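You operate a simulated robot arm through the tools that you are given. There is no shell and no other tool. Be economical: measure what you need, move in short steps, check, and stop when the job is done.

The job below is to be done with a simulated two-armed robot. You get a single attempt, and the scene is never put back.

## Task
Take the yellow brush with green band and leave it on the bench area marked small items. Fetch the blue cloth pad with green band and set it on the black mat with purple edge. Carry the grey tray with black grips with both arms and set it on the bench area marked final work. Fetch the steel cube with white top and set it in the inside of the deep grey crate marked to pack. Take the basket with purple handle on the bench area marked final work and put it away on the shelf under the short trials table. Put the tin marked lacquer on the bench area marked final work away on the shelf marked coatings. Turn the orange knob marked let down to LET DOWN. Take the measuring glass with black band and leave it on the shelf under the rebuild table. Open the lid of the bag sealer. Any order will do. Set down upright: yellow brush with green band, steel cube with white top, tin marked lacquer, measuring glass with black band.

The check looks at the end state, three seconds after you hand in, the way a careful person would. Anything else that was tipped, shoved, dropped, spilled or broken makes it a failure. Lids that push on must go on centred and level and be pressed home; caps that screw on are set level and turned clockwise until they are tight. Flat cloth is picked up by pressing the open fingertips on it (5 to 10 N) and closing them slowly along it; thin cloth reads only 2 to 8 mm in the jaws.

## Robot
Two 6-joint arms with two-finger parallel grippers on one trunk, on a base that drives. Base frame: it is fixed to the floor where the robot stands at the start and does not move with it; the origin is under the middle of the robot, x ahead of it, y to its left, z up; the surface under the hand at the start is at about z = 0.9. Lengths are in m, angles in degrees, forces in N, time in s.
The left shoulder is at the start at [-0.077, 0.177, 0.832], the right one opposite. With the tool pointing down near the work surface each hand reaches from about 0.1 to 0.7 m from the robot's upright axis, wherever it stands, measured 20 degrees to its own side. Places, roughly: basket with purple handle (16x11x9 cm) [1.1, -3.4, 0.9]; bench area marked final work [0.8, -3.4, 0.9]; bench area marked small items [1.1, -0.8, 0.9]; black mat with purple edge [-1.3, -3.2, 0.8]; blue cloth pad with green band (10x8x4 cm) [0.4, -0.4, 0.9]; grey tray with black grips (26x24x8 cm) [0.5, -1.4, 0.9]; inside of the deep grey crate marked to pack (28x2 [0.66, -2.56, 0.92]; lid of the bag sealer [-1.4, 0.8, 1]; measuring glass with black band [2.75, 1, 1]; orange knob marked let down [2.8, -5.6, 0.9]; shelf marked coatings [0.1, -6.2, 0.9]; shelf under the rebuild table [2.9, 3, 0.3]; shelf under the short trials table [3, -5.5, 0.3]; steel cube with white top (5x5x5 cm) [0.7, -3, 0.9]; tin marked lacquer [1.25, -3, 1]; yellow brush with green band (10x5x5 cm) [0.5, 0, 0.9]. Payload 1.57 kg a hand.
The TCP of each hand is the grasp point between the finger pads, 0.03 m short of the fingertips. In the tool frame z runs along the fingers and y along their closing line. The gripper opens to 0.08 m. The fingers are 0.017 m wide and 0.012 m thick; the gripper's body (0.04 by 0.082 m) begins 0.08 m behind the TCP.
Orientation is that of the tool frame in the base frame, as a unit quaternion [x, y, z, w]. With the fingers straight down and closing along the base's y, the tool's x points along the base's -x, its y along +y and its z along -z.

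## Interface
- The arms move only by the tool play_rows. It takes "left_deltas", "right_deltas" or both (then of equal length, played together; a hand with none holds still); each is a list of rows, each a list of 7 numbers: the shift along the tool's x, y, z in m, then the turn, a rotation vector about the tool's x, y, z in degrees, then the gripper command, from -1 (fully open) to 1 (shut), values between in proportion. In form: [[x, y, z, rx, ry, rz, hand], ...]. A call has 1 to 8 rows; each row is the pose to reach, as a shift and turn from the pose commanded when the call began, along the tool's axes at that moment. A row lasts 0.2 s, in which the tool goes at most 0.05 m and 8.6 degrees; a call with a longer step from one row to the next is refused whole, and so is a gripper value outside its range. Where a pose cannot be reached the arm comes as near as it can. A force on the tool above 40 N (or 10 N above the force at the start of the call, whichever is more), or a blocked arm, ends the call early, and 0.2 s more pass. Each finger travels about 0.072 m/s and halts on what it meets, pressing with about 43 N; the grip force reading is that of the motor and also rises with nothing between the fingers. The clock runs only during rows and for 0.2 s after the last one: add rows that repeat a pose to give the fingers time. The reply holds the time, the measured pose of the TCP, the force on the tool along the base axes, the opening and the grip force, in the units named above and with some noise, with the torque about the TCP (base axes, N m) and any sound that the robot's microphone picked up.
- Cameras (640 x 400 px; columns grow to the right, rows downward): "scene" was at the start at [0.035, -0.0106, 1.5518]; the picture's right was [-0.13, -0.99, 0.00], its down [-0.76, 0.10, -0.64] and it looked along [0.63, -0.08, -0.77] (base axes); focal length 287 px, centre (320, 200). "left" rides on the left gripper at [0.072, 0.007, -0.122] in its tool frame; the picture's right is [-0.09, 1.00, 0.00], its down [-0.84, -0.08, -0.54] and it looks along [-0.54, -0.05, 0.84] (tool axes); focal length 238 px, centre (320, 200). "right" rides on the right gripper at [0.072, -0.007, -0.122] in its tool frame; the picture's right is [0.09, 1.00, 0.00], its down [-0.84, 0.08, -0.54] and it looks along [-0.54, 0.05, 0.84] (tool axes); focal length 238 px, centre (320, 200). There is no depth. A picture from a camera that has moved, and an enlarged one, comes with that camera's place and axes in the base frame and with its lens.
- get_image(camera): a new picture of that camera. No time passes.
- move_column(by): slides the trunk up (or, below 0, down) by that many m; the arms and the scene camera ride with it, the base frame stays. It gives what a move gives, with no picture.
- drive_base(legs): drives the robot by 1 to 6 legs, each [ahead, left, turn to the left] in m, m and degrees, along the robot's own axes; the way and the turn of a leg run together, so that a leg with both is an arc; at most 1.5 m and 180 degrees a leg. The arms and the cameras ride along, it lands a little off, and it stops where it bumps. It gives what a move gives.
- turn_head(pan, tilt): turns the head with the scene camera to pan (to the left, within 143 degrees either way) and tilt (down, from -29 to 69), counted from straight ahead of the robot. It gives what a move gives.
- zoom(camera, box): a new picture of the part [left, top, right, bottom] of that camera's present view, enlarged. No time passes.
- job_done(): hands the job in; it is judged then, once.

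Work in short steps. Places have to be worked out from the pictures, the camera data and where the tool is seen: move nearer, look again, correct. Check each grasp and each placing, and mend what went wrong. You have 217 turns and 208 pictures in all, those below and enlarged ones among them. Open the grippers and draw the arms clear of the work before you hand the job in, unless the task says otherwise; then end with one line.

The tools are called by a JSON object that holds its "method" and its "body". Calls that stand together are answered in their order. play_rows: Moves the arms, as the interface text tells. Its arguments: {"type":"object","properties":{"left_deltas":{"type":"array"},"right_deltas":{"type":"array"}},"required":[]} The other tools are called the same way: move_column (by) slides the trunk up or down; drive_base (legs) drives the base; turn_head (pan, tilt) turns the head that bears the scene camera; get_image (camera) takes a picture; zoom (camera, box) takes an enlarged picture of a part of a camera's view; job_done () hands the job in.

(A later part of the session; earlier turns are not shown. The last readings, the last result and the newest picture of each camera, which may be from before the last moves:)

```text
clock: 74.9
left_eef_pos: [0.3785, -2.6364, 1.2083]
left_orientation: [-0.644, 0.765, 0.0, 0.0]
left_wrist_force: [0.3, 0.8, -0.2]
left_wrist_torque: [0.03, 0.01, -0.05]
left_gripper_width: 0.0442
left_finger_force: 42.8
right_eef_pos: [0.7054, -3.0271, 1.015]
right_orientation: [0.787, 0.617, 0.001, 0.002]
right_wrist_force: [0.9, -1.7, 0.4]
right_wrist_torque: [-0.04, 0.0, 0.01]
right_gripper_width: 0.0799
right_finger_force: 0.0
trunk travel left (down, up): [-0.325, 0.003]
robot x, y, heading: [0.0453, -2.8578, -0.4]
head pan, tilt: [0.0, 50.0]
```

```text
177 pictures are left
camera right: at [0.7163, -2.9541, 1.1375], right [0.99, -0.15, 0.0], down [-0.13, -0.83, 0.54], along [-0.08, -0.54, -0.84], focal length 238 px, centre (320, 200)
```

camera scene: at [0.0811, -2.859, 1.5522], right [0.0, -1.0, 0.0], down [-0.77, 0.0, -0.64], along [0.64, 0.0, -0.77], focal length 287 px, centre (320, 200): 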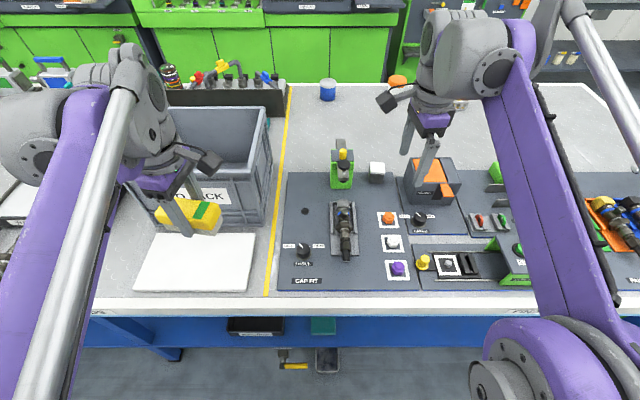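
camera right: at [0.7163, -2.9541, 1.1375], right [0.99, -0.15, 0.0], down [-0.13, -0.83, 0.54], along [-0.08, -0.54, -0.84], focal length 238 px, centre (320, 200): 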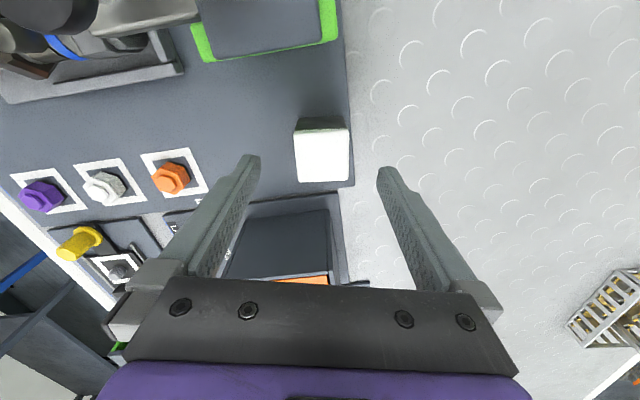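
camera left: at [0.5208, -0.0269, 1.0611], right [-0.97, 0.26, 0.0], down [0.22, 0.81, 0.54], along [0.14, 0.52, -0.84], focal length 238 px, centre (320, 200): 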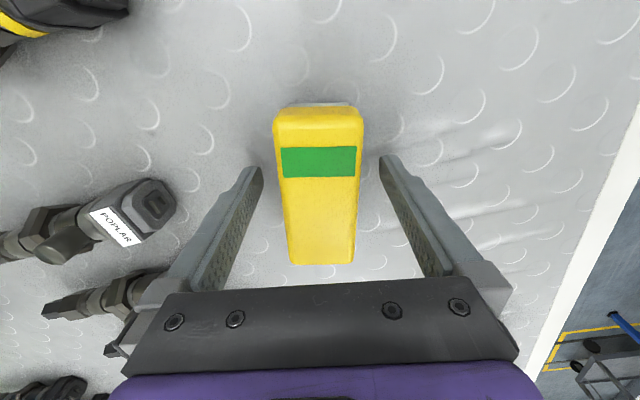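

Aligned over the cube. I descend and close.

{"method": "play_rows", "body": {"right_deltas": [[0, 0, 0.03, 0, 0, 0, -1], [0, 0, 0.055, 0, 0, 0, -1], [0, 0, 0.072, 0, 0, 0, -1], [0, 0, 0.072, 0, 0, 0, 1], [0, 0, 0.072, 0, 0, 0, 1], [0, 0, 0.072, 0, 0, 0, 1], [0, 0, 0.072, 0, 0, 0, 1]]}}

{"method": "play_rows", "body": {"right_deltas": [[0, 0, -0.03, 0, 0, 0, 1], [0, 0, -0.06, 0, 0, 0, 1], [0, -0.02, -0.1, 0, 0, 0, 1], [0, -0.05, -0.13, 0, 0, 0, 1], [0, -0.09, -0.16, 0, 0, 0, 1], [0, -0.13, -0.19, 0, 0, 0, 1], [0, -0.17, -0.21, 0, 0, 0, 1], [0, -0.2, -0.24, 0, 0, 0, 1]]}}

{"method": "get_image", "body": {"camera": "right"}}

{"method": "get_image", "body": {"camera": "scene"}}

```text
clock: 76.5
left_eef_pos: [0.3783, -2.6355, 1.2106]
left_orientation: [-0.644, 0.765, 0.0, 0.0]
left_wrist_force: [1.1, -0.4, -1.5]
left_wrist_torque: [0.01, -0.03, 0.01]
left_gripper_width: 0.0444
left_finger_force: 43.4
right_eef_pos: [0.708, -3.0279, 0.9426]
right_orientation: [0.787, 0.617, 0.0, 0.001]
right_wrist_force: [-0.8, -1.1, 0.6]
right_wrist_torque: [-0.03, 0.03, 0.0]
right_gripper_width: 0.0437
right_finger_force: 42.7
trunk travel left (down, up): [-0.325, 0.003]
robot x, y, heading: [0.0414, -2.8582, -0.0]
head pan, tilt: [0.0, 50.0]
```

```text
clock: 78.3
left_eef_pos: [0.377, -2.6359, 1.2091]
left_orientation: [-0.644, 0.765, 0.001, 0.0]
left_wrist_force: [-0.5, -0.1, -0.8]
left_wrist_torque: [-0.03, -0.01, -0.01]
left_gripper_width: 0.0444
left_finger_force: 42.8
right_eef_pos: [0.5102, -2.9789, 1.1819]
right_orientation: [0.787, 0.617, 0.002, 0.002]
right_wrist_force: [0.2, -0.2, -2.9]
right_wrist_torque: [0.08, -0.02, -0.01]
right_gripper_width: 0.0439
right_finger_force: 43.3
trunk travel left (down, up): [-0.325, 0.003]
robot x, y, heading: [0.0389, -2.8609, 0.3]
head pan, tilt: [0.0, 50.0]
```

```text
176 pictures are left
camera right: at [0.5198, -2.9066, 1.305], right [0.99, -0.15, 0.0], down [-0.13, -0.83, 0.54], along [-0.08, -0.54, -0.84], focal length 238 px, centre (320, 200)
```

right: 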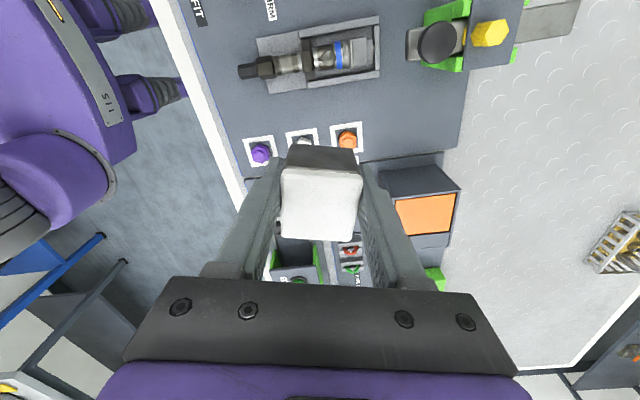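

```text
175 pictures are left
camera scene: at [0.0727, -2.8589, 1.6051], right [0.0, -1.0, 0.0], down [-0.77, 0.0, -0.64], along [0.64, 0.0, -0.77], focal length 287 px, centre (320, 200)
```

scene: 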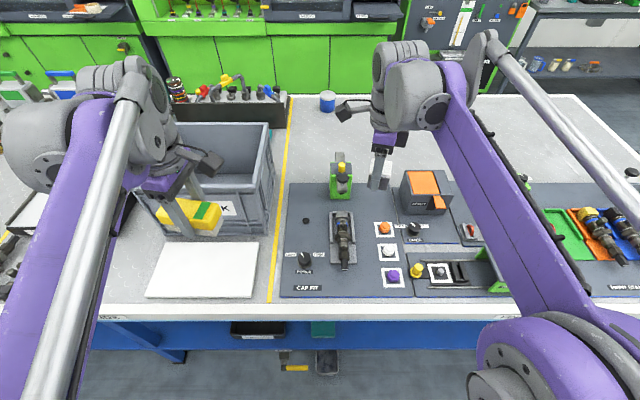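

The cube is held. I raise the hand, back off a touch and strafe left to face the crate.

{"method": "play_rows", "body": {"right_deltas": [[0, -0.03, -0.035, 0, 0, 0, 1], [0, -0.06, -0.07, 0, 0, 0, 1], [0, -0.08, -0.1, 0, 0, 0, 1]]}}

{"method": "drive_base", "body": {"legs": [[-0.08, 0, 0], [0, 0.47, 0]]}}

{"method": "get_image", "body": {"camera": "scene"}}

{"method": "get_image", "body": {"camera": "right"}}

```text
clock: 79.1
left_eef_pos: [0.3788, -2.636, 1.2077]
left_orientation: [-0.644, 0.765, 0.0, 0.0]
left_wrist_force: [-0.3, -0.1, 0.1]
left_wrist_torque: [0.01, 0.0, 0.0]
left_gripper_width: 0.0441
left_finger_force: 42.7
right_eef_pos: [0.4327, -2.9579, 1.2823]
right_orientation: [0.787, 0.617, 0.002, 0.002]
right_wrist_force: [-0.6, 0.6, -1.9]
right_wrist_torque: [0.03, -0.01, -0.03]
right_gripper_width: 0.0434
right_finger_force: 42.5
trunk travel left (down, up): [-0.325, 0.003]
robot x, y, heading: [0.0409, -2.855, 0.2]
head pan, tilt: [0.0, 50.0]
```

```text
clock: 84.3
left_eef_pos: [0.2984, -2.1681, 1.2075]
left_orientation: [-0.645, 0.764, 0.001, 0.001]
left_wrist_force: [-0.8, -0.4, -0.7]
left_wrist_torque: [0.01, -0.01, 0.01]
left_gripper_width: 0.0444
left_finger_force: 43.0
right_eef_pos: [0.3533, -2.4901, 1.2827]
right_orientation: [0.785, 0.619, 0.002, 0.002]
right_wrist_force: [0.2, -1.2, -3.2]
right_wrist_torque: [0.0, 0.01, 0.01]
right_gripper_width: 0.0436
right_finger_force: 43.2
trunk travel left (down, up): [-0.325, 0.003]
robot x, y, heading: [-0.0359, -2.3927, 0.1]
head pan, tilt: [0.0, 50.0]
```

```text
174 pictures are left
camera scene: at [-0.0059, -2.3924, 1.6051], right [0.0, -1.0, 0.0], down [-0.77, 0.0, -0.64], along [0.64, 0.0, -0.77], focal length 287 px, centre (320, 200)
```

scene: 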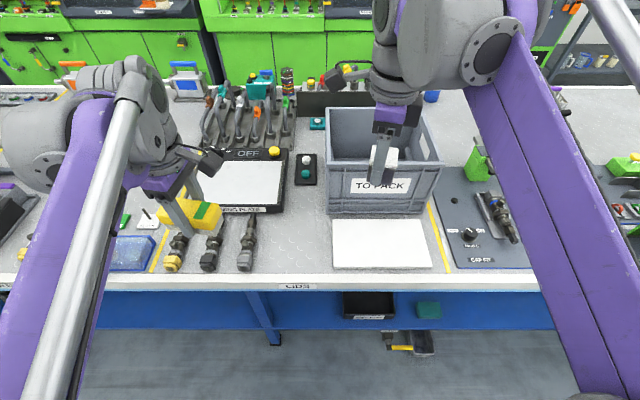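

```text
173 pictures are left
camera right: at [0.3634, -2.4175, 1.4045], right [0.99, -0.14, 0.0], down [-0.12, -0.83, 0.54], along [-0.08, -0.54, -0.84], focal length 238 px, centre (320, 200)
```

right: 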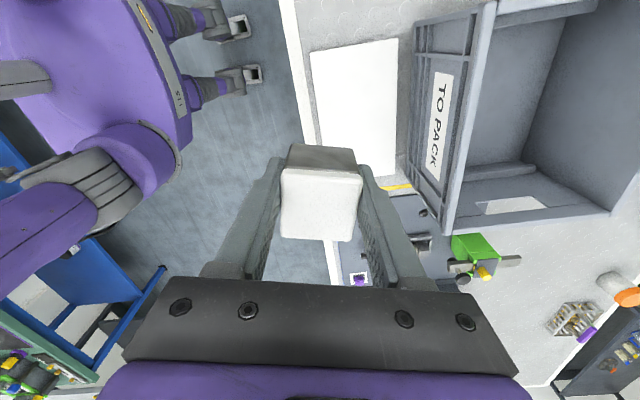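

The crate spans about x 0.52-0.77, y -2.42 to -2.71, with its rim near z 1.12. I drive in and bring the cube over the centre.

{"method": "drive_base", "body": {"legs": [[0.065, 0, 0]]}}

{"method": "play_rows", "body": {"right_deltas": [[-0.006, 0.039, 0, 0, 0, 0, 1], [-0.012, 0.078, 0.01, 0, 0, 0, 1], [-0.018, 0.117, 0.025, 0, 0, 0, 1], [-0.024, 0.156, 0.04, 0, 0, 0, 1], [-0.03, 0.196, 0.055, 0, 0, 0, 1], [-0.036, 0.236, 0.07, 0, 0, 0, 1]]}}

{"method": "get_image", "body": {"camera": "right"}}

{"method": "get_image", "body": {"camera": "scene"}}

```text
clock: 85.3
left_eef_pos: [0.3591, -2.168, 1.2088]
left_orientation: [-0.645, 0.764, 0.0, 0.0]
left_wrist_force: [0.2, -0.2, -0.4]
left_wrist_torque: [0.01, -0.04, 0.04]
left_gripper_width: 0.0443
left_finger_force: 43.2
right_eef_pos: [0.4142, -2.491, 1.2826]
right_orientation: [0.786, 0.618, 0.002, 0.002]
right_wrist_force: [0.5, 0.2, -3.5]
right_wrist_torque: [0.02, -0.01, -0.01]
right_gripper_width: 0.0437
right_finger_force: 43.0
trunk travel left (down, up): [-0.325, 0.003]
robot x, y, heading: [0.0274, -2.3923, 0.3]
head pan, tilt: [0.0, 50.0]
```

```text
clock: 86.7
left_eef_pos: [0.3636, -2.1694, 1.2088]
left_orientation: [-0.645, 0.764, 0.001, -0.001]
left_wrist_force: [0.4, -0.4, -0.8]
left_wrist_torque: [0.01, -0.01, -0.02]
left_gripper_width: 0.044
left_finger_force: 43.1
right_eef_pos: [0.6297, -2.5774, 1.218]
right_orientation: [0.786, 0.618, 0.001, 0.001]
right_wrist_force: [-0.5, 0.2, -3.4]
right_wrist_torque: [0.01, 0.0, 0.02]
right_gripper_width: 0.0434
right_finger_force: 42.7
right hand out of reach, approached as far as the arm can: row 6
trunk travel left (down, up): [-0.325, 0.003]
robot x, y, heading: [0.0261, -2.3916, 0.2]
head pan, tilt: [0.0, 50.0]
```

```text
172 pictures are left
camera right: at [0.6397, -2.5038, 1.3403], right [0.99, -0.14, 0.0], down [-0.12, -0.83, 0.54], along [-0.08, -0.54, -0.84], focal length 238 px, centre (320, 200)
```

right: 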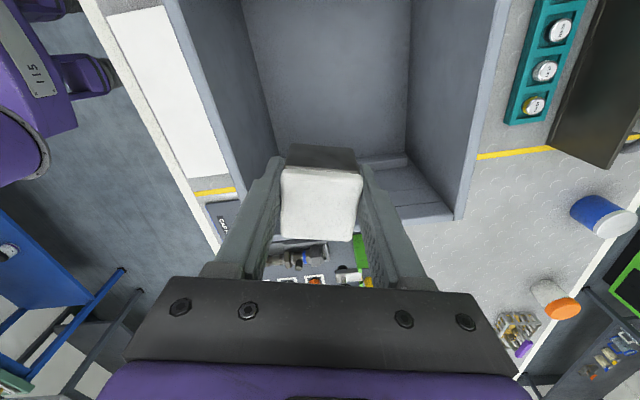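

```text
171 pictures are left
camera scene: at [0.0595, -2.3928, 1.6052], right [0.0, -1.0, 0.0], down [-0.77, 0.0, -0.64], along [0.64, 0.0, -0.77], focal length 287 px, centre (320, 200)
```

scene: 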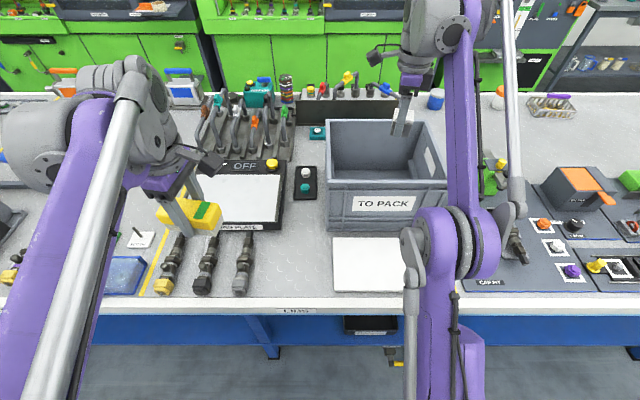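

The cube is over the inside of the crate. I lower in, watching the force.

{"method": "play_rows", "body": {"right_deltas": [[0.008, 0.004, 0.04, 0, 0, 0, 1], [0.017, 0.009, 0.08, 0, 0, 0, 1], [0.026, 0.014, 0.12, 0, 0, 0, 1], [0.026, 0.014, 0.16, 0, 0, 0, 1], [0.026, 0.014, 0.2, 0, 0, 0, 1], [0.026, 0.014, 0.23, 0, 0, 0, 1]]}}

{"method": "get_image", "body": {"camera": "right"}}

```text
clock: 88.1
left_eef_pos: [0.3614, -2.1676, 1.21]
left_orientation: [-0.645, 0.765, 0.001, 0.0]
left_wrist_force: [0.2, 0.4, -1.1]
left_wrist_torque: [0.03, -0.01, -0.01]
left_gripper_width: 0.0444
left_finger_force: 43.1
right_eef_pos: [0.6489, -2.5555, 0.9855]
right_orientation: [0.786, 0.619, 0.001, 0.001]
right_wrist_force: [-0.1, 0.0, -3.3]
right_wrist_torque: [0.05, -0.02, 0.0]
right_gripper_width: 0.0439
right_finger_force: 43.1
trunk travel left (down, up): [-0.325, 0.003]
robot x, y, heading: [0.0169, -2.3927, 0.0]
head pan, tilt: [0.0, 50.0]
```

```text
170 pictures are left
camera right: at [0.6591, -2.4826, 1.1083], right [0.99, -0.14, 0.0], down [-0.12, -0.83, 0.54], along [-0.08, -0.54, -0.84], focal length 238 px, centre (320, 200)
```

right: 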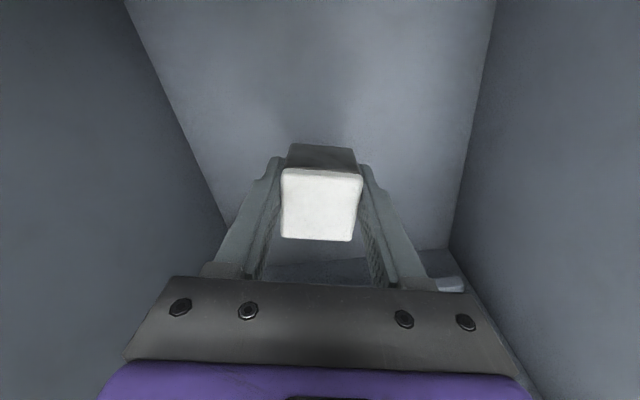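

Inside the crate. I lower the last bit to contact.

{"method": "play_rows", "body": {"right_deltas": [[0, 0, 0.008, 0, 0, 0, 1], [0, 0, 0.014, 0, 0, 0, 1], [0, 0, 0.019, 0, 0, 0, 1], [0, 0, 0.023, 0, 0, 0, 1]]}}

```text
clock: 89.1
left_eef_pos: [0.3618, -2.1685, 1.2093]
left_orientation: [-0.645, 0.764, 0.0, 0.0]
left_wrist_force: [0.1, -0.1, -0.5]
left_wrist_torque: [-0.02, 0.04, 0.03]
left_gripper_width: 0.0441
left_finger_force: 42.8
right_eef_pos: [0.6499, -2.5545, 0.9623]
right_orientation: [0.786, 0.618, 0.001, 0.002]
right_wrist_force: [0.3, -0.6, -3.0]
right_wrist_torque: [0.01, 0.0, -0.02]
right_gripper_width: 0.0438
right_finger_force: 43.4
trunk travel left (down, up): [-0.325, 0.003]
robot x, y, heading: [0.0221, -2.3938, 0.1]
head pan, tilt: [0.0, 50.0]
```

No contact yet, so I keep going a little.

{"method": "play_rows", "body": {"right_deltas": [[0, 0, 0.004, 0, 0, 0, 1], [0, 0, 0.008, 0, 0, 0, 1], [0, 0, 0.012, 0, 0, 0, 1], [0, 0, 0.015, 0, 0, 0, 1], [0, 0, 0.018, 0, 0, 0, 1], [0, 0, 0.02, 0, 0, 0, 1]]}}

```text
clock: 90.5
left_eef_pos: [0.3601, -2.1684, 1.2095]
left_orientation: [-0.645, 0.764, 0.0, 0.001]
left_wrist_force: [-0.4, -0.2, -1.0]
left_wrist_torque: [-0.01, -0.02, 0.0]
left_gripper_width: 0.0441
left_finger_force: 43.4
right_eef_pos: [0.6506, -2.5569, 0.9472]
right_orientation: [0.786, 0.618, 0.002, 0.003]
right_wrist_force: [6.3, -2.4, 29.5]
right_wrist_torque: [0.01, 0.51, 0.08]
right_gripper_width: 0.0437
right_finger_force: 42.7
trunk travel left (down, up): [-0.325, 0.003]
robot x, y, heading: [0.02, -2.3925, 0.2]
head pan, tilt: [0.0, 50.0]
```

Contact reached. I ease up, release, and rise straight out.

{"method": "play_rows", "body": {"right_deltas": [[0, 0, -0.005, 0, 0, 0, 1], [0, 0, -0.005, 0, 0, 0, -0.2], [0, 0, -0.005, 0, 0, 0, -0.6], [0, 0, -0.005, 0, 0, 0, -0.6], [0, 0, -0.05, 0, 0, 0, -0.6], [0, 0, -0.1, 0, 0, 0, -0.6], [0, 0, -0.145, 0, 0, 0, -0.6], [0, 0, -0.19, 0, 0, 0, -0.6]]}}

{"method": "get_image", "body": {"camera": "right"}}

```text
clock: 92.3
left_eef_pos: [0.3616, -2.1685, 1.2093]
left_orientation: [-0.645, 0.764, 0.0, -0.001]
left_wrist_force: [1.2, 0.2, -0.6]
left_wrist_torque: [0.0, 0.01, 0.01]
left_gripper_width: 0.0443
left_finger_force: 42.8
right_eef_pos: [0.6475, -2.5553, 1.1339]
right_orientation: [0.786, 0.618, 0.0, 0.002]
right_wrist_force: [0.3, 0.4, 0.6]
right_wrist_torque: [0.0, 0.02, -0.02]
right_gripper_width: 0.0639
right_finger_force: 0.0
trunk travel left (down, up): [-0.325, 0.003]
robot x, y, heading: [0.0251, -2.393, 0.2]
head pan, tilt: [0.0, 50.0]
```

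```text
169 pictures are left
camera right: at [0.6576, -2.4827, 1.2564], right [0.99, -0.14, 0.0], down [-0.12, -0.83, 0.54], along [-0.08, -0.54, -0.84], focal length 238 px, centre (320, 200)
```

right: 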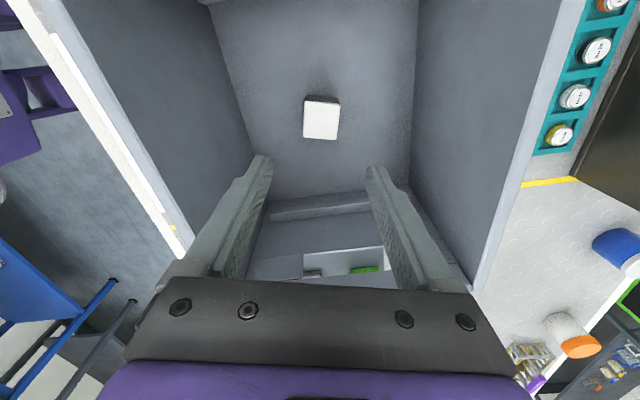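

The cube stands upright in the crate. I retract the right hand, then drive to the bag sealer at about (-1.4, 0.8).

{"method": "play_rows", "body": {"right_deltas": [[0, -0.01, -0.045, 0, 0, 0, -1], [0, -0.03, -0.085, 0, 0, 0, -1], [0, -0.07, -0.11, 0, 0, 0, -1], [0, -0.11, -0.12, 0, 0, 0, -1], [0, -0.155, -0.12, 0, 0, 0, -1], [0, -0.2, -0.12, 0, 0, 0, -1], [0, -0.24, -0.12, 0, 0, 0, -1], [0, -0.26, -0.1, 0, 0, 0, -1]]}}

{"method": "drive_base", "body": {"legs": [[-0.38, 0, 0], [0, 0, 90], [1.5, 0, 0], [1.5, 0, 0], [0, 0, 90]]}}

{"method": "turn_head", "body": {"pan": 0, "tilt": 35}}

{"method": "get_image", "body": {"camera": "scene"}}

```text
clock: 94.1
left_eef_pos: [0.3609, -2.1687, 1.2079]
left_orientation: [-0.644, 0.765, 0.0, 0.001]
left_wrist_force: [-0.2, -1.2, -0.6]
left_wrist_torque: [0.0, -0.03, 0.0]
left_gripper_width: 0.0445
left_finger_force: 43.3
right_eef_pos: [0.3912, -2.492, 1.2315]
right_orientation: [0.786, 0.618, 0.002, 0.003]
right_wrist_force: [-0.3, -0.1, 0.1]
right_wrist_torque: [-0.05, 0.02, -0.01]
right_gripper_width: 0.0799
right_finger_force: 0.1
trunk travel left (down, up): [-0.325, 0.003]
robot x, y, heading: [0.0242, -2.3895, 0.2]
head pan, tilt: [0.0, 50.0]
```

```text
clock: 118.2
left_eef_pos: [-0.7648, 0.3462, 1.2082]
left_orientation: [0.749, 0.663, 0.0, 0.0]
left_wrist_force: [0.7, 0.3, -0.9]
left_wrist_torque: [-0.02, 0.02, -0.03]
left_gripper_width: 0.0444
left_finger_force: 43.1
right_eef_pos: [-0.8133, 0.6682, 1.2325]
right_orientation: [-0.637, 0.771, 0.002, -0.002]
right_wrist_force: [-0.1, -0.4, 0.1]
right_wrist_torque: [-0.02, 0.02, -0.02]
right_gripper_width: 0.08
right_finger_force: 0.0
trunk travel left (down, up): [-0.325, 0.003]
robot x, y, heading: [-0.4396, 0.5857, -177.3]
head pan, tilt: [0.0, 50.0]
```

```text
clock: 119.0
left_eef_pos: [-0.7649, 0.3452, 1.2093]
left_orientation: [0.748, 0.664, 0.001, 0.0]
left_wrist_force: [-0.3, -0.4, -1.0]
left_wrist_torque: [-0.02, 0.0, 0.0]
left_gripper_width: 0.0444
left_finger_force: 42.7
right_eef_pos: [-0.8116, 0.6679, 1.2309]
right_orientation: [-0.637, 0.771, 0.001, -0.001]
right_wrist_force: [0.9, 0.4, -0.3]
right_wrist_torque: [-0.01, 0.01, -0.01]
right_gripper_width: 0.08
right_finger_force: 0.0
trunk travel left (down, up): [-0.325, 0.003]
robot x, y, heading: [-0.4358, 0.5817, -177.1]
head pan, tilt: [0.0, 35.0]
```

```text
168 pictures are left
camera scene: at [-0.4832, 0.5822, 1.6268], right [-0.05, 1.0, 0.0], down [0.57, 0.03, -0.82], along [-0.82, -0.04, -0.57], focal length 287 px, centre (320, 200)
```

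scene: 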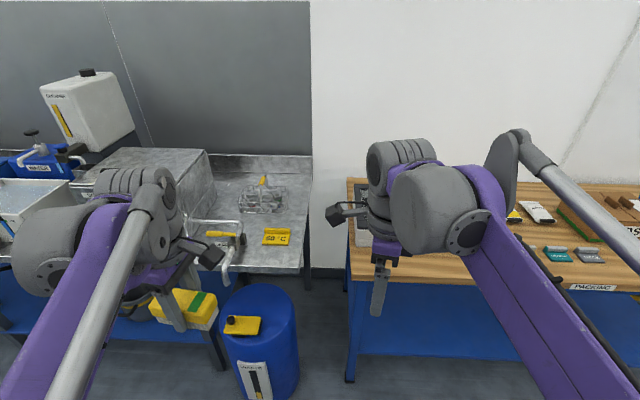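

The right arm hides the sealer. I square up and strafe right for a clear view.

{"method": "drive_base", "body": {"legs": [[0, 0.0, -3], [0.05, -0.3, 0]]}}

{"method": "get_image", "body": {"camera": "scene"}}

{"method": "zoom", "body": {"camera": "scene", "box": [200, 130, 440, 280]}}

```text
clock: 122.7
left_eef_pos: [-0.8272, 0.6645, 1.2082]
left_orientation: [0.768, 0.641, 0.0, -0.001]
left_wrist_force: [-0.3, -0.1, -0.8]
left_wrist_torque: [0.01, 0.02, 0.01]
left_gripper_width: 0.0444
left_finger_force: 43.1
right_eef_pos: [-0.8557, 0.9895, 1.2319]
right_orientation: [-0.615, 0.789, 0.001, -0.001]
right_wrist_force: [-0.8, 0.4, -0.1]
right_wrist_torque: [-0.03, 0.03, 0.0]
right_gripper_width: 0.0801
right_finger_force: 0.2
trunk travel left (down, up): [-0.325, 0.003]
robot x, y, heading: [-0.482, 0.8863, 179.6]
head pan, tilt: [0.0, 35.0]
```

```text
167 pictures are left
camera scene: at [-0.5316, 0.8838, 1.6268], right [0.01, 1.0, 0.0], down [0.57, 0.0, -0.82], along [-0.82, 0.01, -0.57], focal length 287 px, centre (320, 200)
```

scene: 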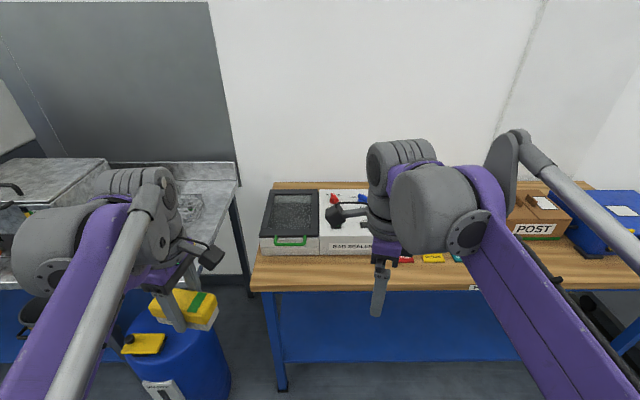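

```text
2.67 times, centred on (320, 205) of scene
camera zoom: at [-0.5316, 0.8838, 1.6268], right [0.01, 1.0, 0.0], down [0.57, 0.0, -0.82], along [-0.82, 0.01, -0.57], focal length 765 px, centre (320, 187)
```

zoom: 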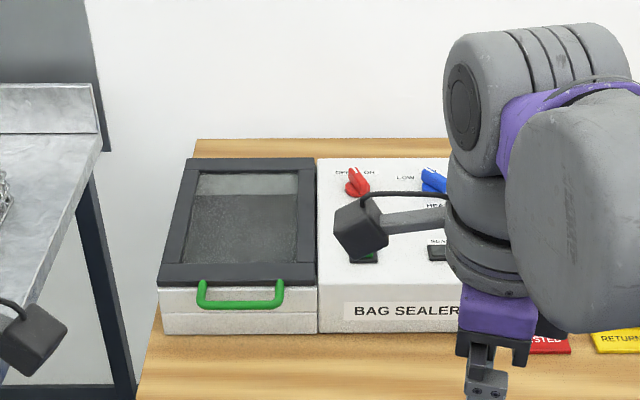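

The sealer's lid is on its left side with a green handle, hinged at the back. I move in and begin turning the right tool to point forward, fingers closing vertically.

{"method": "drive_base", "body": {"legs": [[0.24, 0.23, 0]]}}

{"method": "play_rows", "body": {"right_deltas": [[0, 0, 0, 0, 0, -7, -1], [0, 0, 0, 0, 0, -14, -1]]}}

{"method": "play_rows", "body": {"right_deltas": [[0, -0.01, 0, -8.5, 0, 0, -1], [0, -0.02, 0, -17, 0, 0, -1], [0, -0.03, 0, -25.5, 0, 0, -1], [0, -0.04, 0, -34, 0, 0, -1], [0, -0.05, 0, -42.5, 0, 0, -1], [0, -0.05, 0, -51, 0, 0, -1], [0, -0.05, 0, -59.5, 0, 0, -1], [0, -0.05, 0, -68, 0, 0, -1]]}}

{"method": "get_image", "body": {"camera": "scene"}}

{"method": "get_image", "body": {"camera": "right"}}

```text
clock: 125.3
left_eef_pos: [-1.0621, 0.4377, 1.2096]
left_orientation: [0.767, 0.641, 0.0, 0.0]
left_wrist_force: [-0.1, 0.3, -0.7]
left_wrist_torque: [0.03, -0.01, 0.01]
left_gripper_width: 0.0442
left_finger_force: 42.7
right_eef_pos: [-1.0916, 0.7619, 1.2323]
right_orientation: [-0.614, 0.789, 0.001, -0.002]
right_wrist_force: [0.4, 0.0, -0.8]
right_wrist_torque: [0.01, 0.01, -0.02]
right_gripper_width: 0.08
right_finger_force: 0.0
trunk travel left (down, up): [-0.325, 0.003]
robot x, y, heading: [-0.7229, 0.6555, 179.3]
head pan, tilt: [0.0, 35.0]
```

```text
clock: 125.9
left_eef_pos: [-1.0634, 0.437, 1.2088]
left_orientation: [0.767, 0.641, 0.0, 0.001]
left_wrist_force: [-1.0, 1.2, -2.0]
left_wrist_torque: [-0.01, -0.01, -0.05]
left_gripper_width: 0.0441
left_finger_force: 42.8
right_eef_pos: [-1.092, 0.7617, 1.2317]
right_orientation: [-0.706, 0.708, 0.002, 0.0]
right_wrist_force: [-0.2, -0.7, 0.7]
right_wrist_torque: [-0.01, -0.01, -0.01]
right_gripper_width: 0.0798
right_finger_force: 0.0
trunk travel left (down, up): [-0.325, 0.003]
robot x, y, heading: [-0.7208, 0.6564, 179.7]
head pan, tilt: [0.0, 35.0]
```

```text
clock: 127.7
left_eef_pos: [-1.0629, 0.437, 1.2093]
left_orientation: [0.767, 0.641, 0.0, -0.001]
left_wrist_force: [-0.4, -0.5, -0.5]
left_wrist_torque: [0.01, 0.0, 0.0]
left_gripper_width: 0.0442
left_finger_force: 43.3
right_eef_pos: [-1.042, 0.7605, 1.232]
right_orientation: [-0.585, 0.586, 0.397, -0.396]
right_wrist_force: [-0.2, 0.2, 0.0]
right_wrist_torque: [-0.02, 0.02, 0.03]
right_gripper_width: 0.0801
right_finger_force: 0.1
trunk travel left (down, up): [-0.325, 0.003]
robot x, y, heading: [-0.7213, 0.6569, 179.3]
head pan, tilt: [0.0, 35.0]
```

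```text
165 pictures are left
camera scene: at [-0.7674, 0.6577, 1.6268], right [0.01, 1.0, 0.0], down [0.57, 0.0, -0.82], along [-0.82, 0.01, -0.57], focal length 287 px, centre (320, 200)
```

scene: 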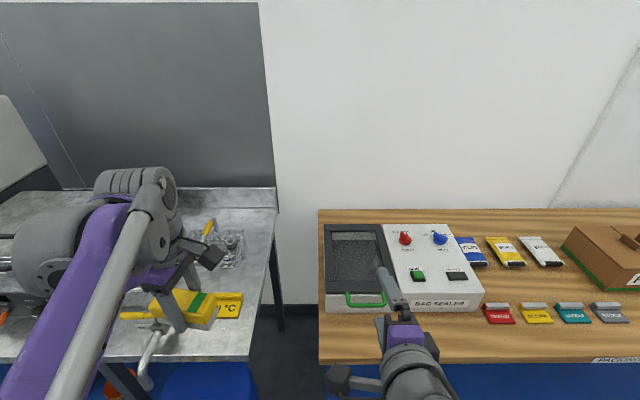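

```text
164 pictures are left
camera right: at [-0.9266, 0.6898, 1.2714], right [-0.37, -0.09, 0.92], down [0.48, 0.83, 0.27], along [-0.8, 0.54, -0.26], focal length 238 px, centre (320, 200)
```

right: 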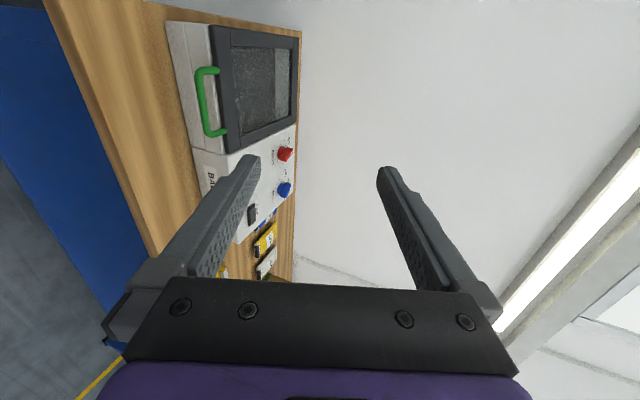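

Triangulation puts the handle bar at about (-1.277, 0.795, 0.923). I bring the right hand to just in front of it.

{"method": "play_rows", "body": {"right_deltas": [[-0.005, -0.027, 0.034, 0, 0, 0, -0.5], [-0.01, -0.054, 0.068, 0, 0, 0, -0.5], [-0.015, -0.082, 0.102, 0, 0, 0, -0.5], [-0.02, -0.11, 0.136, 0, 0, 0, -0.5], [-0.025, -0.138, 0.17, 0, 0, 0, -0.5], [-0.03, -0.165, 0.204, 0, 0, 0, -0.5], [-0.0345, -0.192, 0.237, 0, 0, 0, -0.5]]}}

{"method": "get_image", "body": {"camera": "right"}}

{"method": "zoom", "body": {"camera": "scene", "box": [310, 210, 470, 310]}}

```text
clock: 129.3
left_eef_pos: [-1.0643, 0.4367, 1.2085]
left_orientation: [0.767, 0.641, 0.0, 0.001]
left_wrist_force: [-0.1, 0.1, 0.2]
left_wrist_torque: [-0.01, -0.01, 0.01]
left_gripper_width: 0.0442
left_finger_force: 43.2
right_eef_pos: [-1.1917, 0.7965, 0.9649]
right_orientation: [-0.585, 0.586, 0.398, -0.395]
right_wrist_force: [-0.6, -0.3, 0.6]
right_wrist_torque: [0.0, -0.02, -0.01]
right_gripper_width: 0.0599
right_finger_force: 0.1
trunk travel left (down, up): [-0.325, 0.003]
robot x, y, heading: [-0.7291, 0.6574, 179.4]
head pan, tilt: [0.0, 35.0]
```

```text
163 pictures are left
camera right: at [-1.0759, 0.7259, 1.0051], right [-0.37, -0.09, 0.92], down [0.48, 0.84, 0.27], along [-0.8, 0.54, -0.27], focal length 238 px, centre (320, 200)
```

right: 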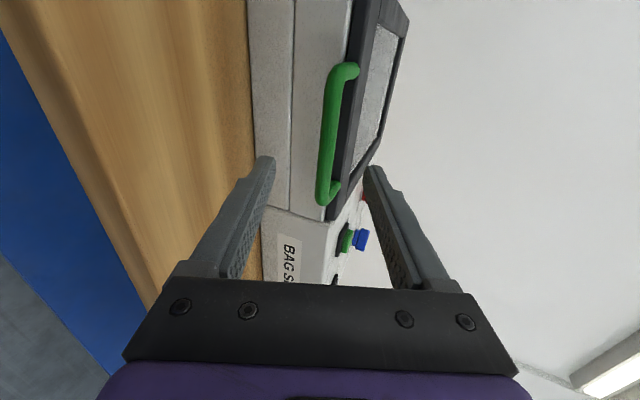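

```text
4.00 times, centred on (390, 260) of scene
camera zoom: at [-0.77, 0.6574, 1.6268], right [0.01, 1.0, 0.0], down [0.57, 0.0, -0.82], along [-0.82, 0.01, -0.57], focal length 1148 px, centre (40, -40)
```

zoom: 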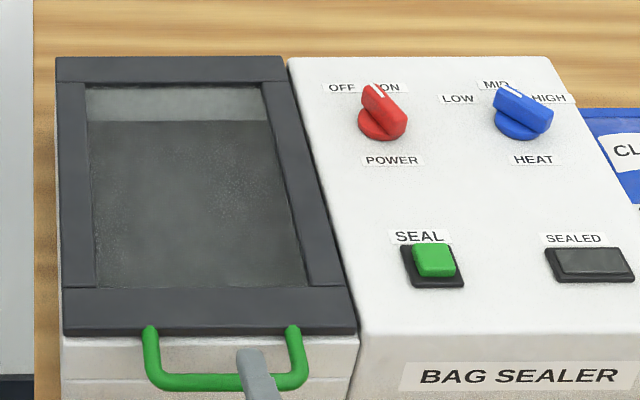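

The bar sits about 7.5 cm ahead of the grasp point. I narrow the opening, move onto it and close.

{"method": "play_rows", "body": {"right_deltas": [[-0.003, 0.006, 0.02, 0, 0, 0, 0.1], [-0.004, 0.0124, 0.04, 0, 0, 0, 0.1], [-0.004, 0.0124, 0.055, 0, 0, 0, 0.1], [-0.004, 0.0124, 0.062, 0, 0, 0, 0.1]]}}

{"method": "get_image", "body": {"camera": "right"}}

```text
clock: 130.3
left_eef_pos: [-1.0618, 0.4363, 1.2089]
left_orientation: [0.767, 0.642, 0.0, 0.001]
left_wrist_force: [0.2, 0.0, -1.2]
left_wrist_torque: [0.0, 0.0, 0.0]
left_gripper_width: 0.0444
left_finger_force: 43.1
right_eef_pos: [-1.2515, 0.8014, 0.9549]
right_orientation: [-0.584, 0.586, 0.398, -0.396]
right_wrist_force: [2.4, 0.4, 1.2]
right_wrist_torque: [-0.02, -0.02, 0.02]
right_gripper_width: 0.0364
right_finger_force: 0.1
trunk travel left (down, up): [-0.325, 0.003]
robot x, y, heading: [-0.7224, 0.6556, 179.6]
head pan, tilt: [0.0, 35.0]
```

```text
161 pictures are left
camera right: at [-1.1362, 0.73, 0.9937], right [-0.37, -0.09, 0.92], down [0.48, 0.84, 0.27], along [-0.8, 0.54, -0.26], focal length 238 px, centre (320, 200)
```

right: 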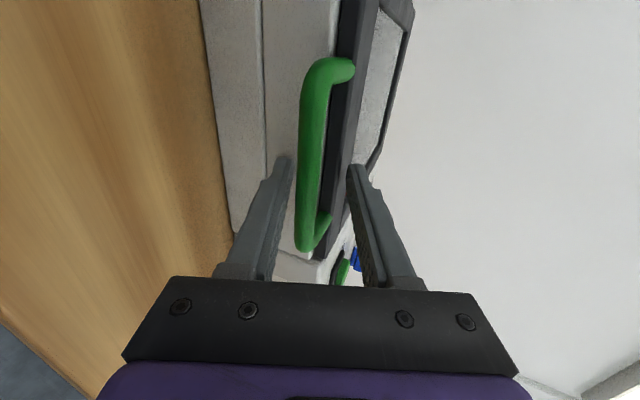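

The bar is between the fingers. I close on it.

{"method": "play_rows", "body": {"right_deltas": [[0, -0.003, 0, 0, 0, 0, 0.6], [0, -0.004, 0, 0, 0, 0, 1], [0, -0.004, 0, 0, 0, 0, 1], [0, -0.004, 0, 0, 0, 0, 1]]}}

{"method": "get_image", "body": {"camera": "right"}}

```text
clock: 131.4
left_eef_pos: [-1.0603, 0.4372, 1.2093]
left_orientation: [0.767, 0.641, 0.0, -0.001]
left_wrist_force: [0.6, -0.1, -0.6]
left_wrist_torque: [0.03, -0.02, 0.0]
left_gripper_width: 0.0445
left_finger_force: 43.2
right_eef_pos: [-1.2497, 0.8008, 0.9543]
right_orientation: [0.582, -0.582, -0.402, 0.401]
right_wrist_force: [2.5, 4.0, 27.9]
right_wrist_torque: [-0.17, 1.76, 0.29]
right_gripper_width: 0.0274
right_finger_force: 37.8
trunk travel left (down, up): [-0.325, 0.003]
robot x, y, heading: [-0.7229, 0.6563, 179.4]
head pan, tilt: [0.0, 35.0]
stopped in row 4 (right hand): the force on the tool passed its limit at 41 N (the readings are from after the stop); the commanded pose is now the measured one
```

```text
160 pictures are left
camera right: at [-1.1335, 0.73, 0.9923], right [-0.35, -0.09, 0.93], down [0.48, 0.84, 0.27], along [-0.8, 0.54, -0.25], focal length 238 px, centre (320, 200)
```

right: 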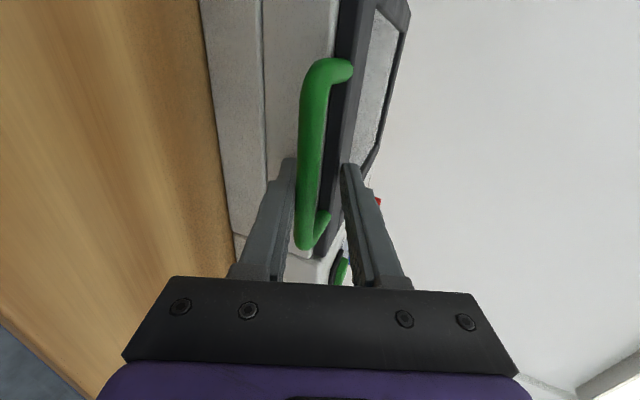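

The upper finger pressed on the lid's top edge. I open slightly and lift the bar with the lower finger along the lid's arc.

{"method": "play_rows", "body": {"right_deltas": [[0, 0, 0, 0, 0, 0, 0.05], [0, 0.02, -0.006, 0, 0, 0, 0.05], [0, 0.0466, -0.0145, 0, 0, 0, 0.05], [0, 0.0952, -0.0202, 0, 0, 0, 0.05], [0, 0.1438, -0.0177, 0, 0, 0, 0.05], [0, 0.1914, -0.0068, 0, 0, 0, 0.05]]}}

{"method": "get_image", "body": {"camera": "right"}}

{"method": "get_image", "body": {"camera": "scene"}}

```text
clock: 132.8
left_eef_pos: [-1.0631, 0.4374, 1.2096]
left_orientation: [0.767, 0.641, 0.0, 0.0]
left_wrist_force: [-0.1, 0.9, -0.1]
left_wrist_torque: [-0.01, 0.01, 0.01]
left_gripper_width: 0.0443
left_finger_force: 42.9
right_eef_pos: [-1.3172, 0.8017, 1.1347]
right_orientation: [-0.584, 0.584, 0.4, -0.397]
right_wrist_force: [-0.2, -0.1, -0.6]
right_wrist_torque: [0.0, -0.01, 0.03]
right_gripper_width: 0.0388
right_finger_force: 0.5
trunk travel left (down, up): [-0.325, 0.003]
robot x, y, heading: [-0.7228, 0.6539, 179.4]
head pan, tilt: [0.0, 35.0]
```

```text
159 pictures are left
camera right: at [-1.2001, 0.7302, 1.1725], right [-0.36, -0.09, 0.93], down [0.48, 0.84, 0.27], along [-0.8, 0.54, -0.26], focal length 238 px, centre (320, 200)
```

right: 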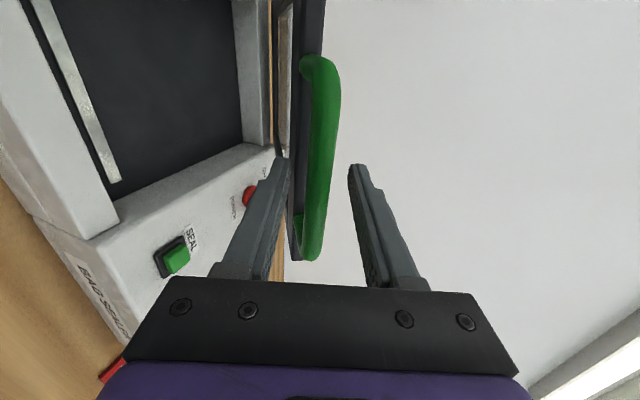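

```text
158 pictures are left
camera scene: at [-0.7685, 0.6572, 1.6269], right [0.01, 1.0, 0.0], down [0.57, 0.0, -0.82], along [-0.82, 0.01, -0.57], focal length 287 px, centre (320, 200)
```

scene: 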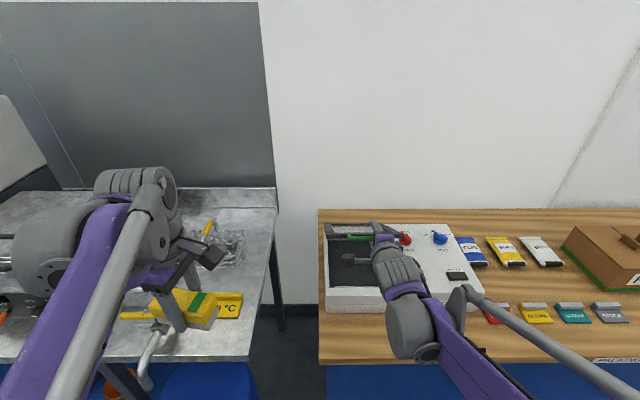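

The lid is lifting nicely, at roughly 45°. I continue along the arc.

{"method": "play_rows", "body": {"right_deltas": [[0, 0.0449, 0.0191, 0, 0, 0, 0.05], [0, 0.0859, 0.0456, 0, 0, 0, 0.05], [0, 0.1214, 0.0789, 0, 0, 0, 0.05], [0, 0.151, 0.118, 0, 0, 0, 0.05]]}}

{"method": "get_image", "body": {"camera": "right"}}

{"method": "get_image", "body": {"camera": "scene"}}

```text
clock: 133.8
left_eef_pos: [-1.0585, 0.4374, 1.2111]
left_orientation: [0.768, 0.641, 0.0, -0.003]
left_wrist_force: [0.2, 0.0, -0.7]
left_wrist_torque: [0.01, 0.01, 0.02]
left_gripper_width: 0.0441
left_finger_force: 42.9
right_eef_pos: [-1.4539, 0.7991, 1.2356]
right_orientation: [-0.582, 0.583, 0.402, -0.399]
right_wrist_force: [18.7, 2.8, 28.2]
right_wrist_torque: [-0.17, -1.98, -0.13]
right_gripper_width: 0.058
right_finger_force: 44.8
trunk travel left (down, up): [-0.325, 0.003]
robot x, y, heading: [-0.7246, 0.6537, 179.5]
head pan, tilt: [0.0, 35.0]
stopped in row 4 (right hand): the force on the tool passed its limit at 45 N (the readings are from after the stop); the commanded pose is now the measured one
```

```text
157 pictures are left
camera right: at [-1.3366, 0.7292, 1.2728], right [-0.35, -0.09, 0.93], down [0.48, 0.83, 0.27], along [-0.8, 0.54, -0.25], focal length 238 px, centre (320, 200)
```

right: 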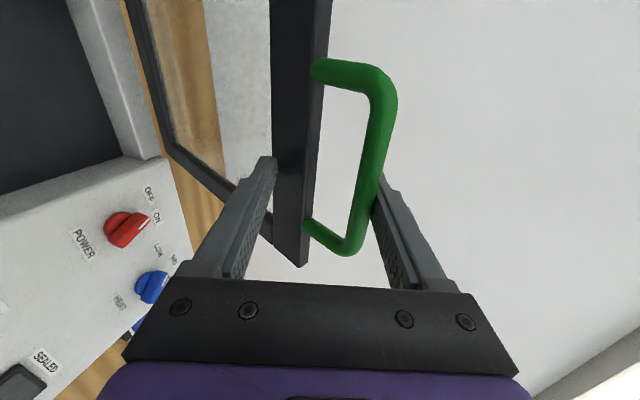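

```text
156 pictures are left
camera scene: at [-0.7604, 0.6571, 1.6274], right [0.01, 1.0, 0.0], down [0.57, -0.01, -0.82], along [-0.82, 0.01, -0.57], focal length 287 px, centre (320, 200)
```

scene: 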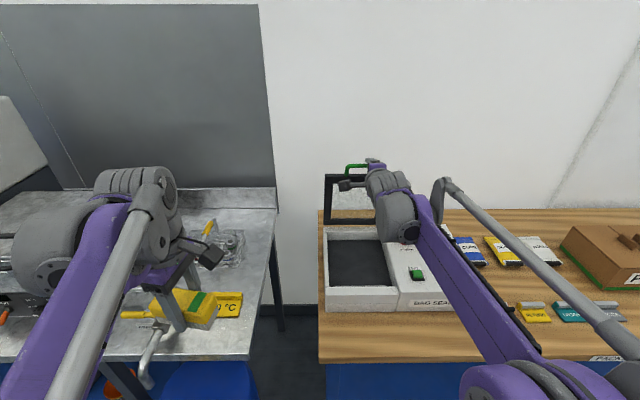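

The lid is at about 75°, and the handle has wedged in the fingers. I open wide and withdraw a little to see whether the lid stays.

{"method": "play_rows", "body": {"right_deltas": [[0, 0, 0, 0, 0, 0, -1], [0, 0, -0.005, 0, 0, 0, -1], [0, 0, -0.03, 0, 0, 0, -1], [0, 0, -0.06, 0, 0, 0, -1], [0, 0, -0.09, 0, 0, 0, -1]]}}

{"method": "get_image", "body": {"camera": "right"}}

```text
clock: 135.0
left_eef_pos: [-1.0619, 0.4379, 1.2087]
left_orientation: [0.768, 0.641, 0.0, 0.0]
left_wrist_force: [-1.0, -0.1, -2.0]
left_wrist_torque: [0.03, 0.0, -0.03]
left_gripper_width: 0.0443
left_finger_force: 42.9
right_eef_pos: [-1.3716, 0.7995, 1.2615]
right_orientation: [-0.584, 0.584, 0.4, -0.397]
right_wrist_force: [-0.4, -0.3, 0.0]
right_wrist_torque: [0.02, 0.03, -0.03]
right_gripper_width: 0.0803
right_finger_force: 0.0
trunk travel left (down, up): [-0.325, 0.003]
robot x, y, heading: [-0.725, 0.657, 179.3]
head pan, tilt: [0.0, 35.0]
```

```text
155 pictures are left
camera right: at [-1.2576, 0.729, 1.301], right [-0.36, -0.09, 0.93], down [0.48, 0.84, 0.27], along [-0.8, 0.54, -0.26], focal length 238 px, centre (320, 200)
```

right: 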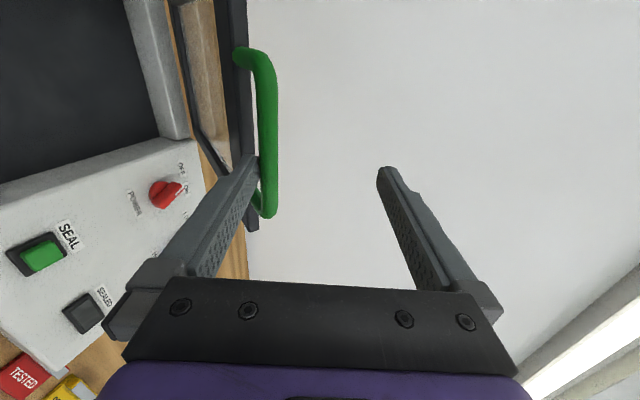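

The lid stays on its own at about 65°. I close the fingers, drop below its edge and drive in closer so I can push it past vertical.

{"method": "play_rows", "body": {"right_deltas": [[0, -0.03, -0.03, 0, 0, 0, 1], [0, -0.07, -0.03, 0, 0, 0, 1], [0, -0.115, -0.02, 0, 0, 0, 1], [0, -0.156, -0.0125, 0, 0, 0, 1], [0, -0.156, -0.0125, 0, 0, 0, 1]]}}

{"method": "drive_base", "body": {"legs": [[0.1, 0, 0]]}}

{"method": "get_image", "body": {"camera": "scene"}}

{"method": "get_image", "body": {"camera": "right"}}

```text
clock: 136.0
left_eef_pos: [-1.0576, 0.4382, 1.2094]
left_orientation: [0.768, 0.64, -0.001, -0.002]
left_wrist_force: [1.0, -0.7, -1.5]
left_wrist_torque: [0.01, 0.0, -0.03]
left_gripper_width: 0.0443
left_finger_force: 43.1
right_eef_pos: [-1.2981, 0.8, 1.1265]
right_orientation: [0.582, -0.582, -0.403, 0.401]
right_wrist_force: [30.6, 0.9, 17.4]
right_wrist_torque: [-0.15, -0.49, 0.45]
right_gripper_width: 0.0118
right_finger_force: 28.9
trunk travel left (down, up): [-0.325, 0.003]
robot x, y, heading: [-0.7213, 0.6612, 179.7]
head pan, tilt: [0.0, 35.0]
stopped in row 5 (right hand): the force on the tool passed its limit at 56 N (the readings are from after the stop); the commanded pose is now the measured one
```

```text
clock: 136.8
left_eef_pos: [-1.0602, 0.4371, 1.2104]
left_orientation: [0.768, 0.64, -0.002, -0.003]
left_wrist_force: [0.1, -0.7, -0.7]
left_wrist_torque: [-0.06, 0.0, 0.04]
left_gripper_width: 0.0441
left_finger_force: 43.4
right_eef_pos: [-1.3002, 0.7988, 1.1277]
right_orientation: [-0.581, 0.582, 0.403, -0.401]
right_wrist_force: [42.0, 0.4, 24.9]
right_wrist_torque: [-0.22, -0.68, 0.41]
right_gripper_width: 0.0116
right_finger_force: 29.3
trunk travel left (down, up): [-0.325, 0.003]
robot x, y, heading: [-0.7241, 0.6593, 179.4]
head pan, tilt: [0.0, 35.0]
stopped in leg 1: the force on the tool passed its limit at 61 N (the readings are from after the stop); the commanded pose is now the measured one
```

```text
154 pictures are left
camera scene: at [-0.7612, 0.6571, 1.6272], right [0.01, 1.0, 0.0], down [0.57, -0.01, -0.82], along [-0.82, 0.01, -0.57], focal length 287 px, centre (320, 200)
```

scene: 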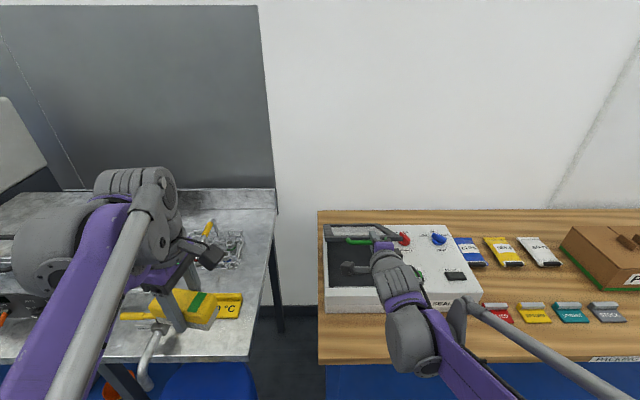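

```text
153 pictures are left
camera right: at [-1.1833, 0.7294, 1.1654], right [-0.35, -0.09, 0.93], down [0.48, 0.84, 0.27], along [-0.8, 0.54, -0.25], focal length 238 px, centre (320, 200)
```

right: 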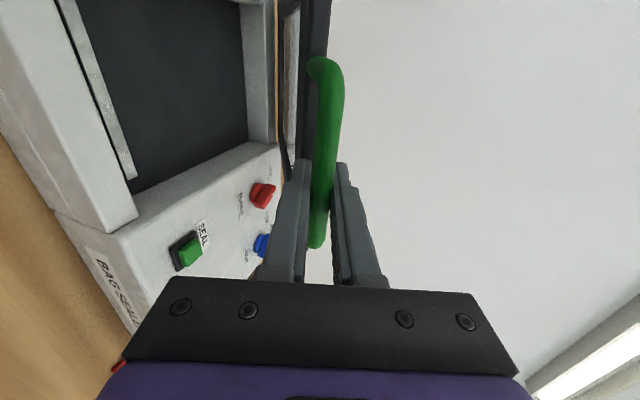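

The closing fingers caught the handle and pulled the lid back down to about 40°. I open, back straight out, close, and go under the lid instead.

{"method": "play_rows", "body": {"right_deltas": [[0, 0, 0, 0, 0, 0, -1], [0, 0, 0, 0, 0, 0, -1], [0, 0, 0, 0, 0, 0, -1], [0, 0, -0.04, 0, 0, 0, -1], [0, 0, -0.08, 0, 0, 0, -1], [0, -0.02, -0.12, 0, 0, 0, -1], [0, -0.06, -0.14, 0, 0, 0, 1], [0, -0.1, -0.15, 0, 0, 0, 1]]}}

{"method": "get_image", "body": {"camera": "right"}}

```text
clock: 137.2
left_eef_pos: [-1.0579, 0.4385, 1.2126]
left_orientation: [0.768, 0.64, -0.003, -0.003]
left_wrist_force: [0.2, -0.4, -0.7]
left_wrist_torque: [0.01, 0.0, 0.0]
left_gripper_width: 0.0442
left_finger_force: 42.6
right_eef_pos: [-1.2968, 0.8, 1.1311]
right_orientation: [0.581, -0.58, -0.404, 0.403]
right_wrist_force: [53.2, 0.7, 32.3]
right_wrist_torque: [-0.24, -0.28, 0.27]
right_gripper_width: 0.0591
right_finger_force: 0.0
trunk travel left (down, up): [-0.325, 0.003]
robot x, y, heading: [-0.7239, 0.6589, 179.0]
head pan, tilt: [0.0, 35.0]
stopped in row 2 (right hand): the force on the tool passed its limit at 62 N (the readings are from after the stop); the commanded pose is now the measured one
```

```text
152 pictures are left
camera right: at [-1.1796, 0.7295, 1.1671], right [-0.35, -0.09, 0.93], down [0.48, 0.84, 0.26], along [-0.8, 0.54, -0.24], focal length 238 px, centre (320, 200)
```

right: 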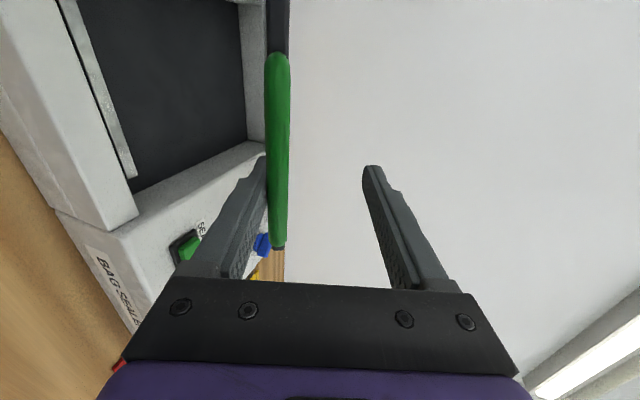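

The fingertip is jammed against the lid's front face. I pull straight back out.

{"method": "play_rows", "body": {"right_deltas": [[0, 0, -0.03, 0, 0, 0, -1], [0, 0, -0.07, 0, 0, 0, -1], [0, 0, -0.11, 0, 0, 0, -1]]}}

{"method": "get_image", "body": {"camera": "right"}}

```text
clock: 138.0
left_eef_pos: [-1.0666, 0.4389, 1.2094]
left_orientation: [0.768, 0.64, 0.0, 0.0]
left_wrist_force: [0.1, -0.1, -1.3]
left_wrist_torque: [0.01, 0.02, 0.01]
left_gripper_width: 0.0444
left_finger_force: 43.3
right_eef_pos: [-1.2018, 0.7983, 1.1631]
right_orientation: [-0.582, 0.583, 0.402, -0.4]
right_wrist_force: [0.6, 0.3, -0.4]
right_wrist_torque: [-0.01, 0.03, 0.01]
right_gripper_width: 0.0803
right_finger_force: 0.0
trunk travel left (down, up): [-0.325, 0.003]
robot x, y, heading: [-0.7262, 0.6554, 179.7]
head pan, tilt: [0.0, 35.0]
```

```text
151 pictures are left
camera right: at [-1.0854, 0.7283, 1.2012], right [-0.36, -0.09, 0.93], down [0.48, 0.84, 0.27], along [-0.8, 0.54, -0.25], focal length 238 px, centre (320, 200)
```

right: 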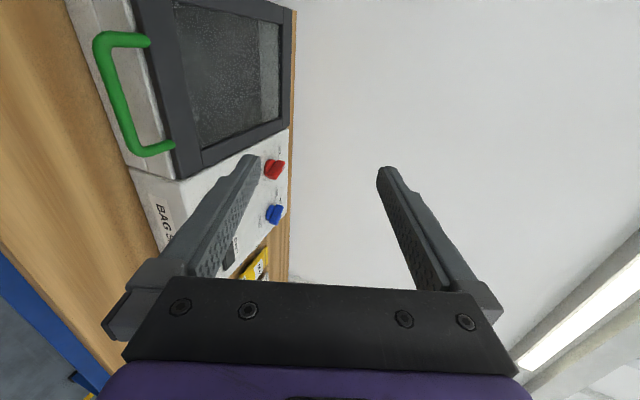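

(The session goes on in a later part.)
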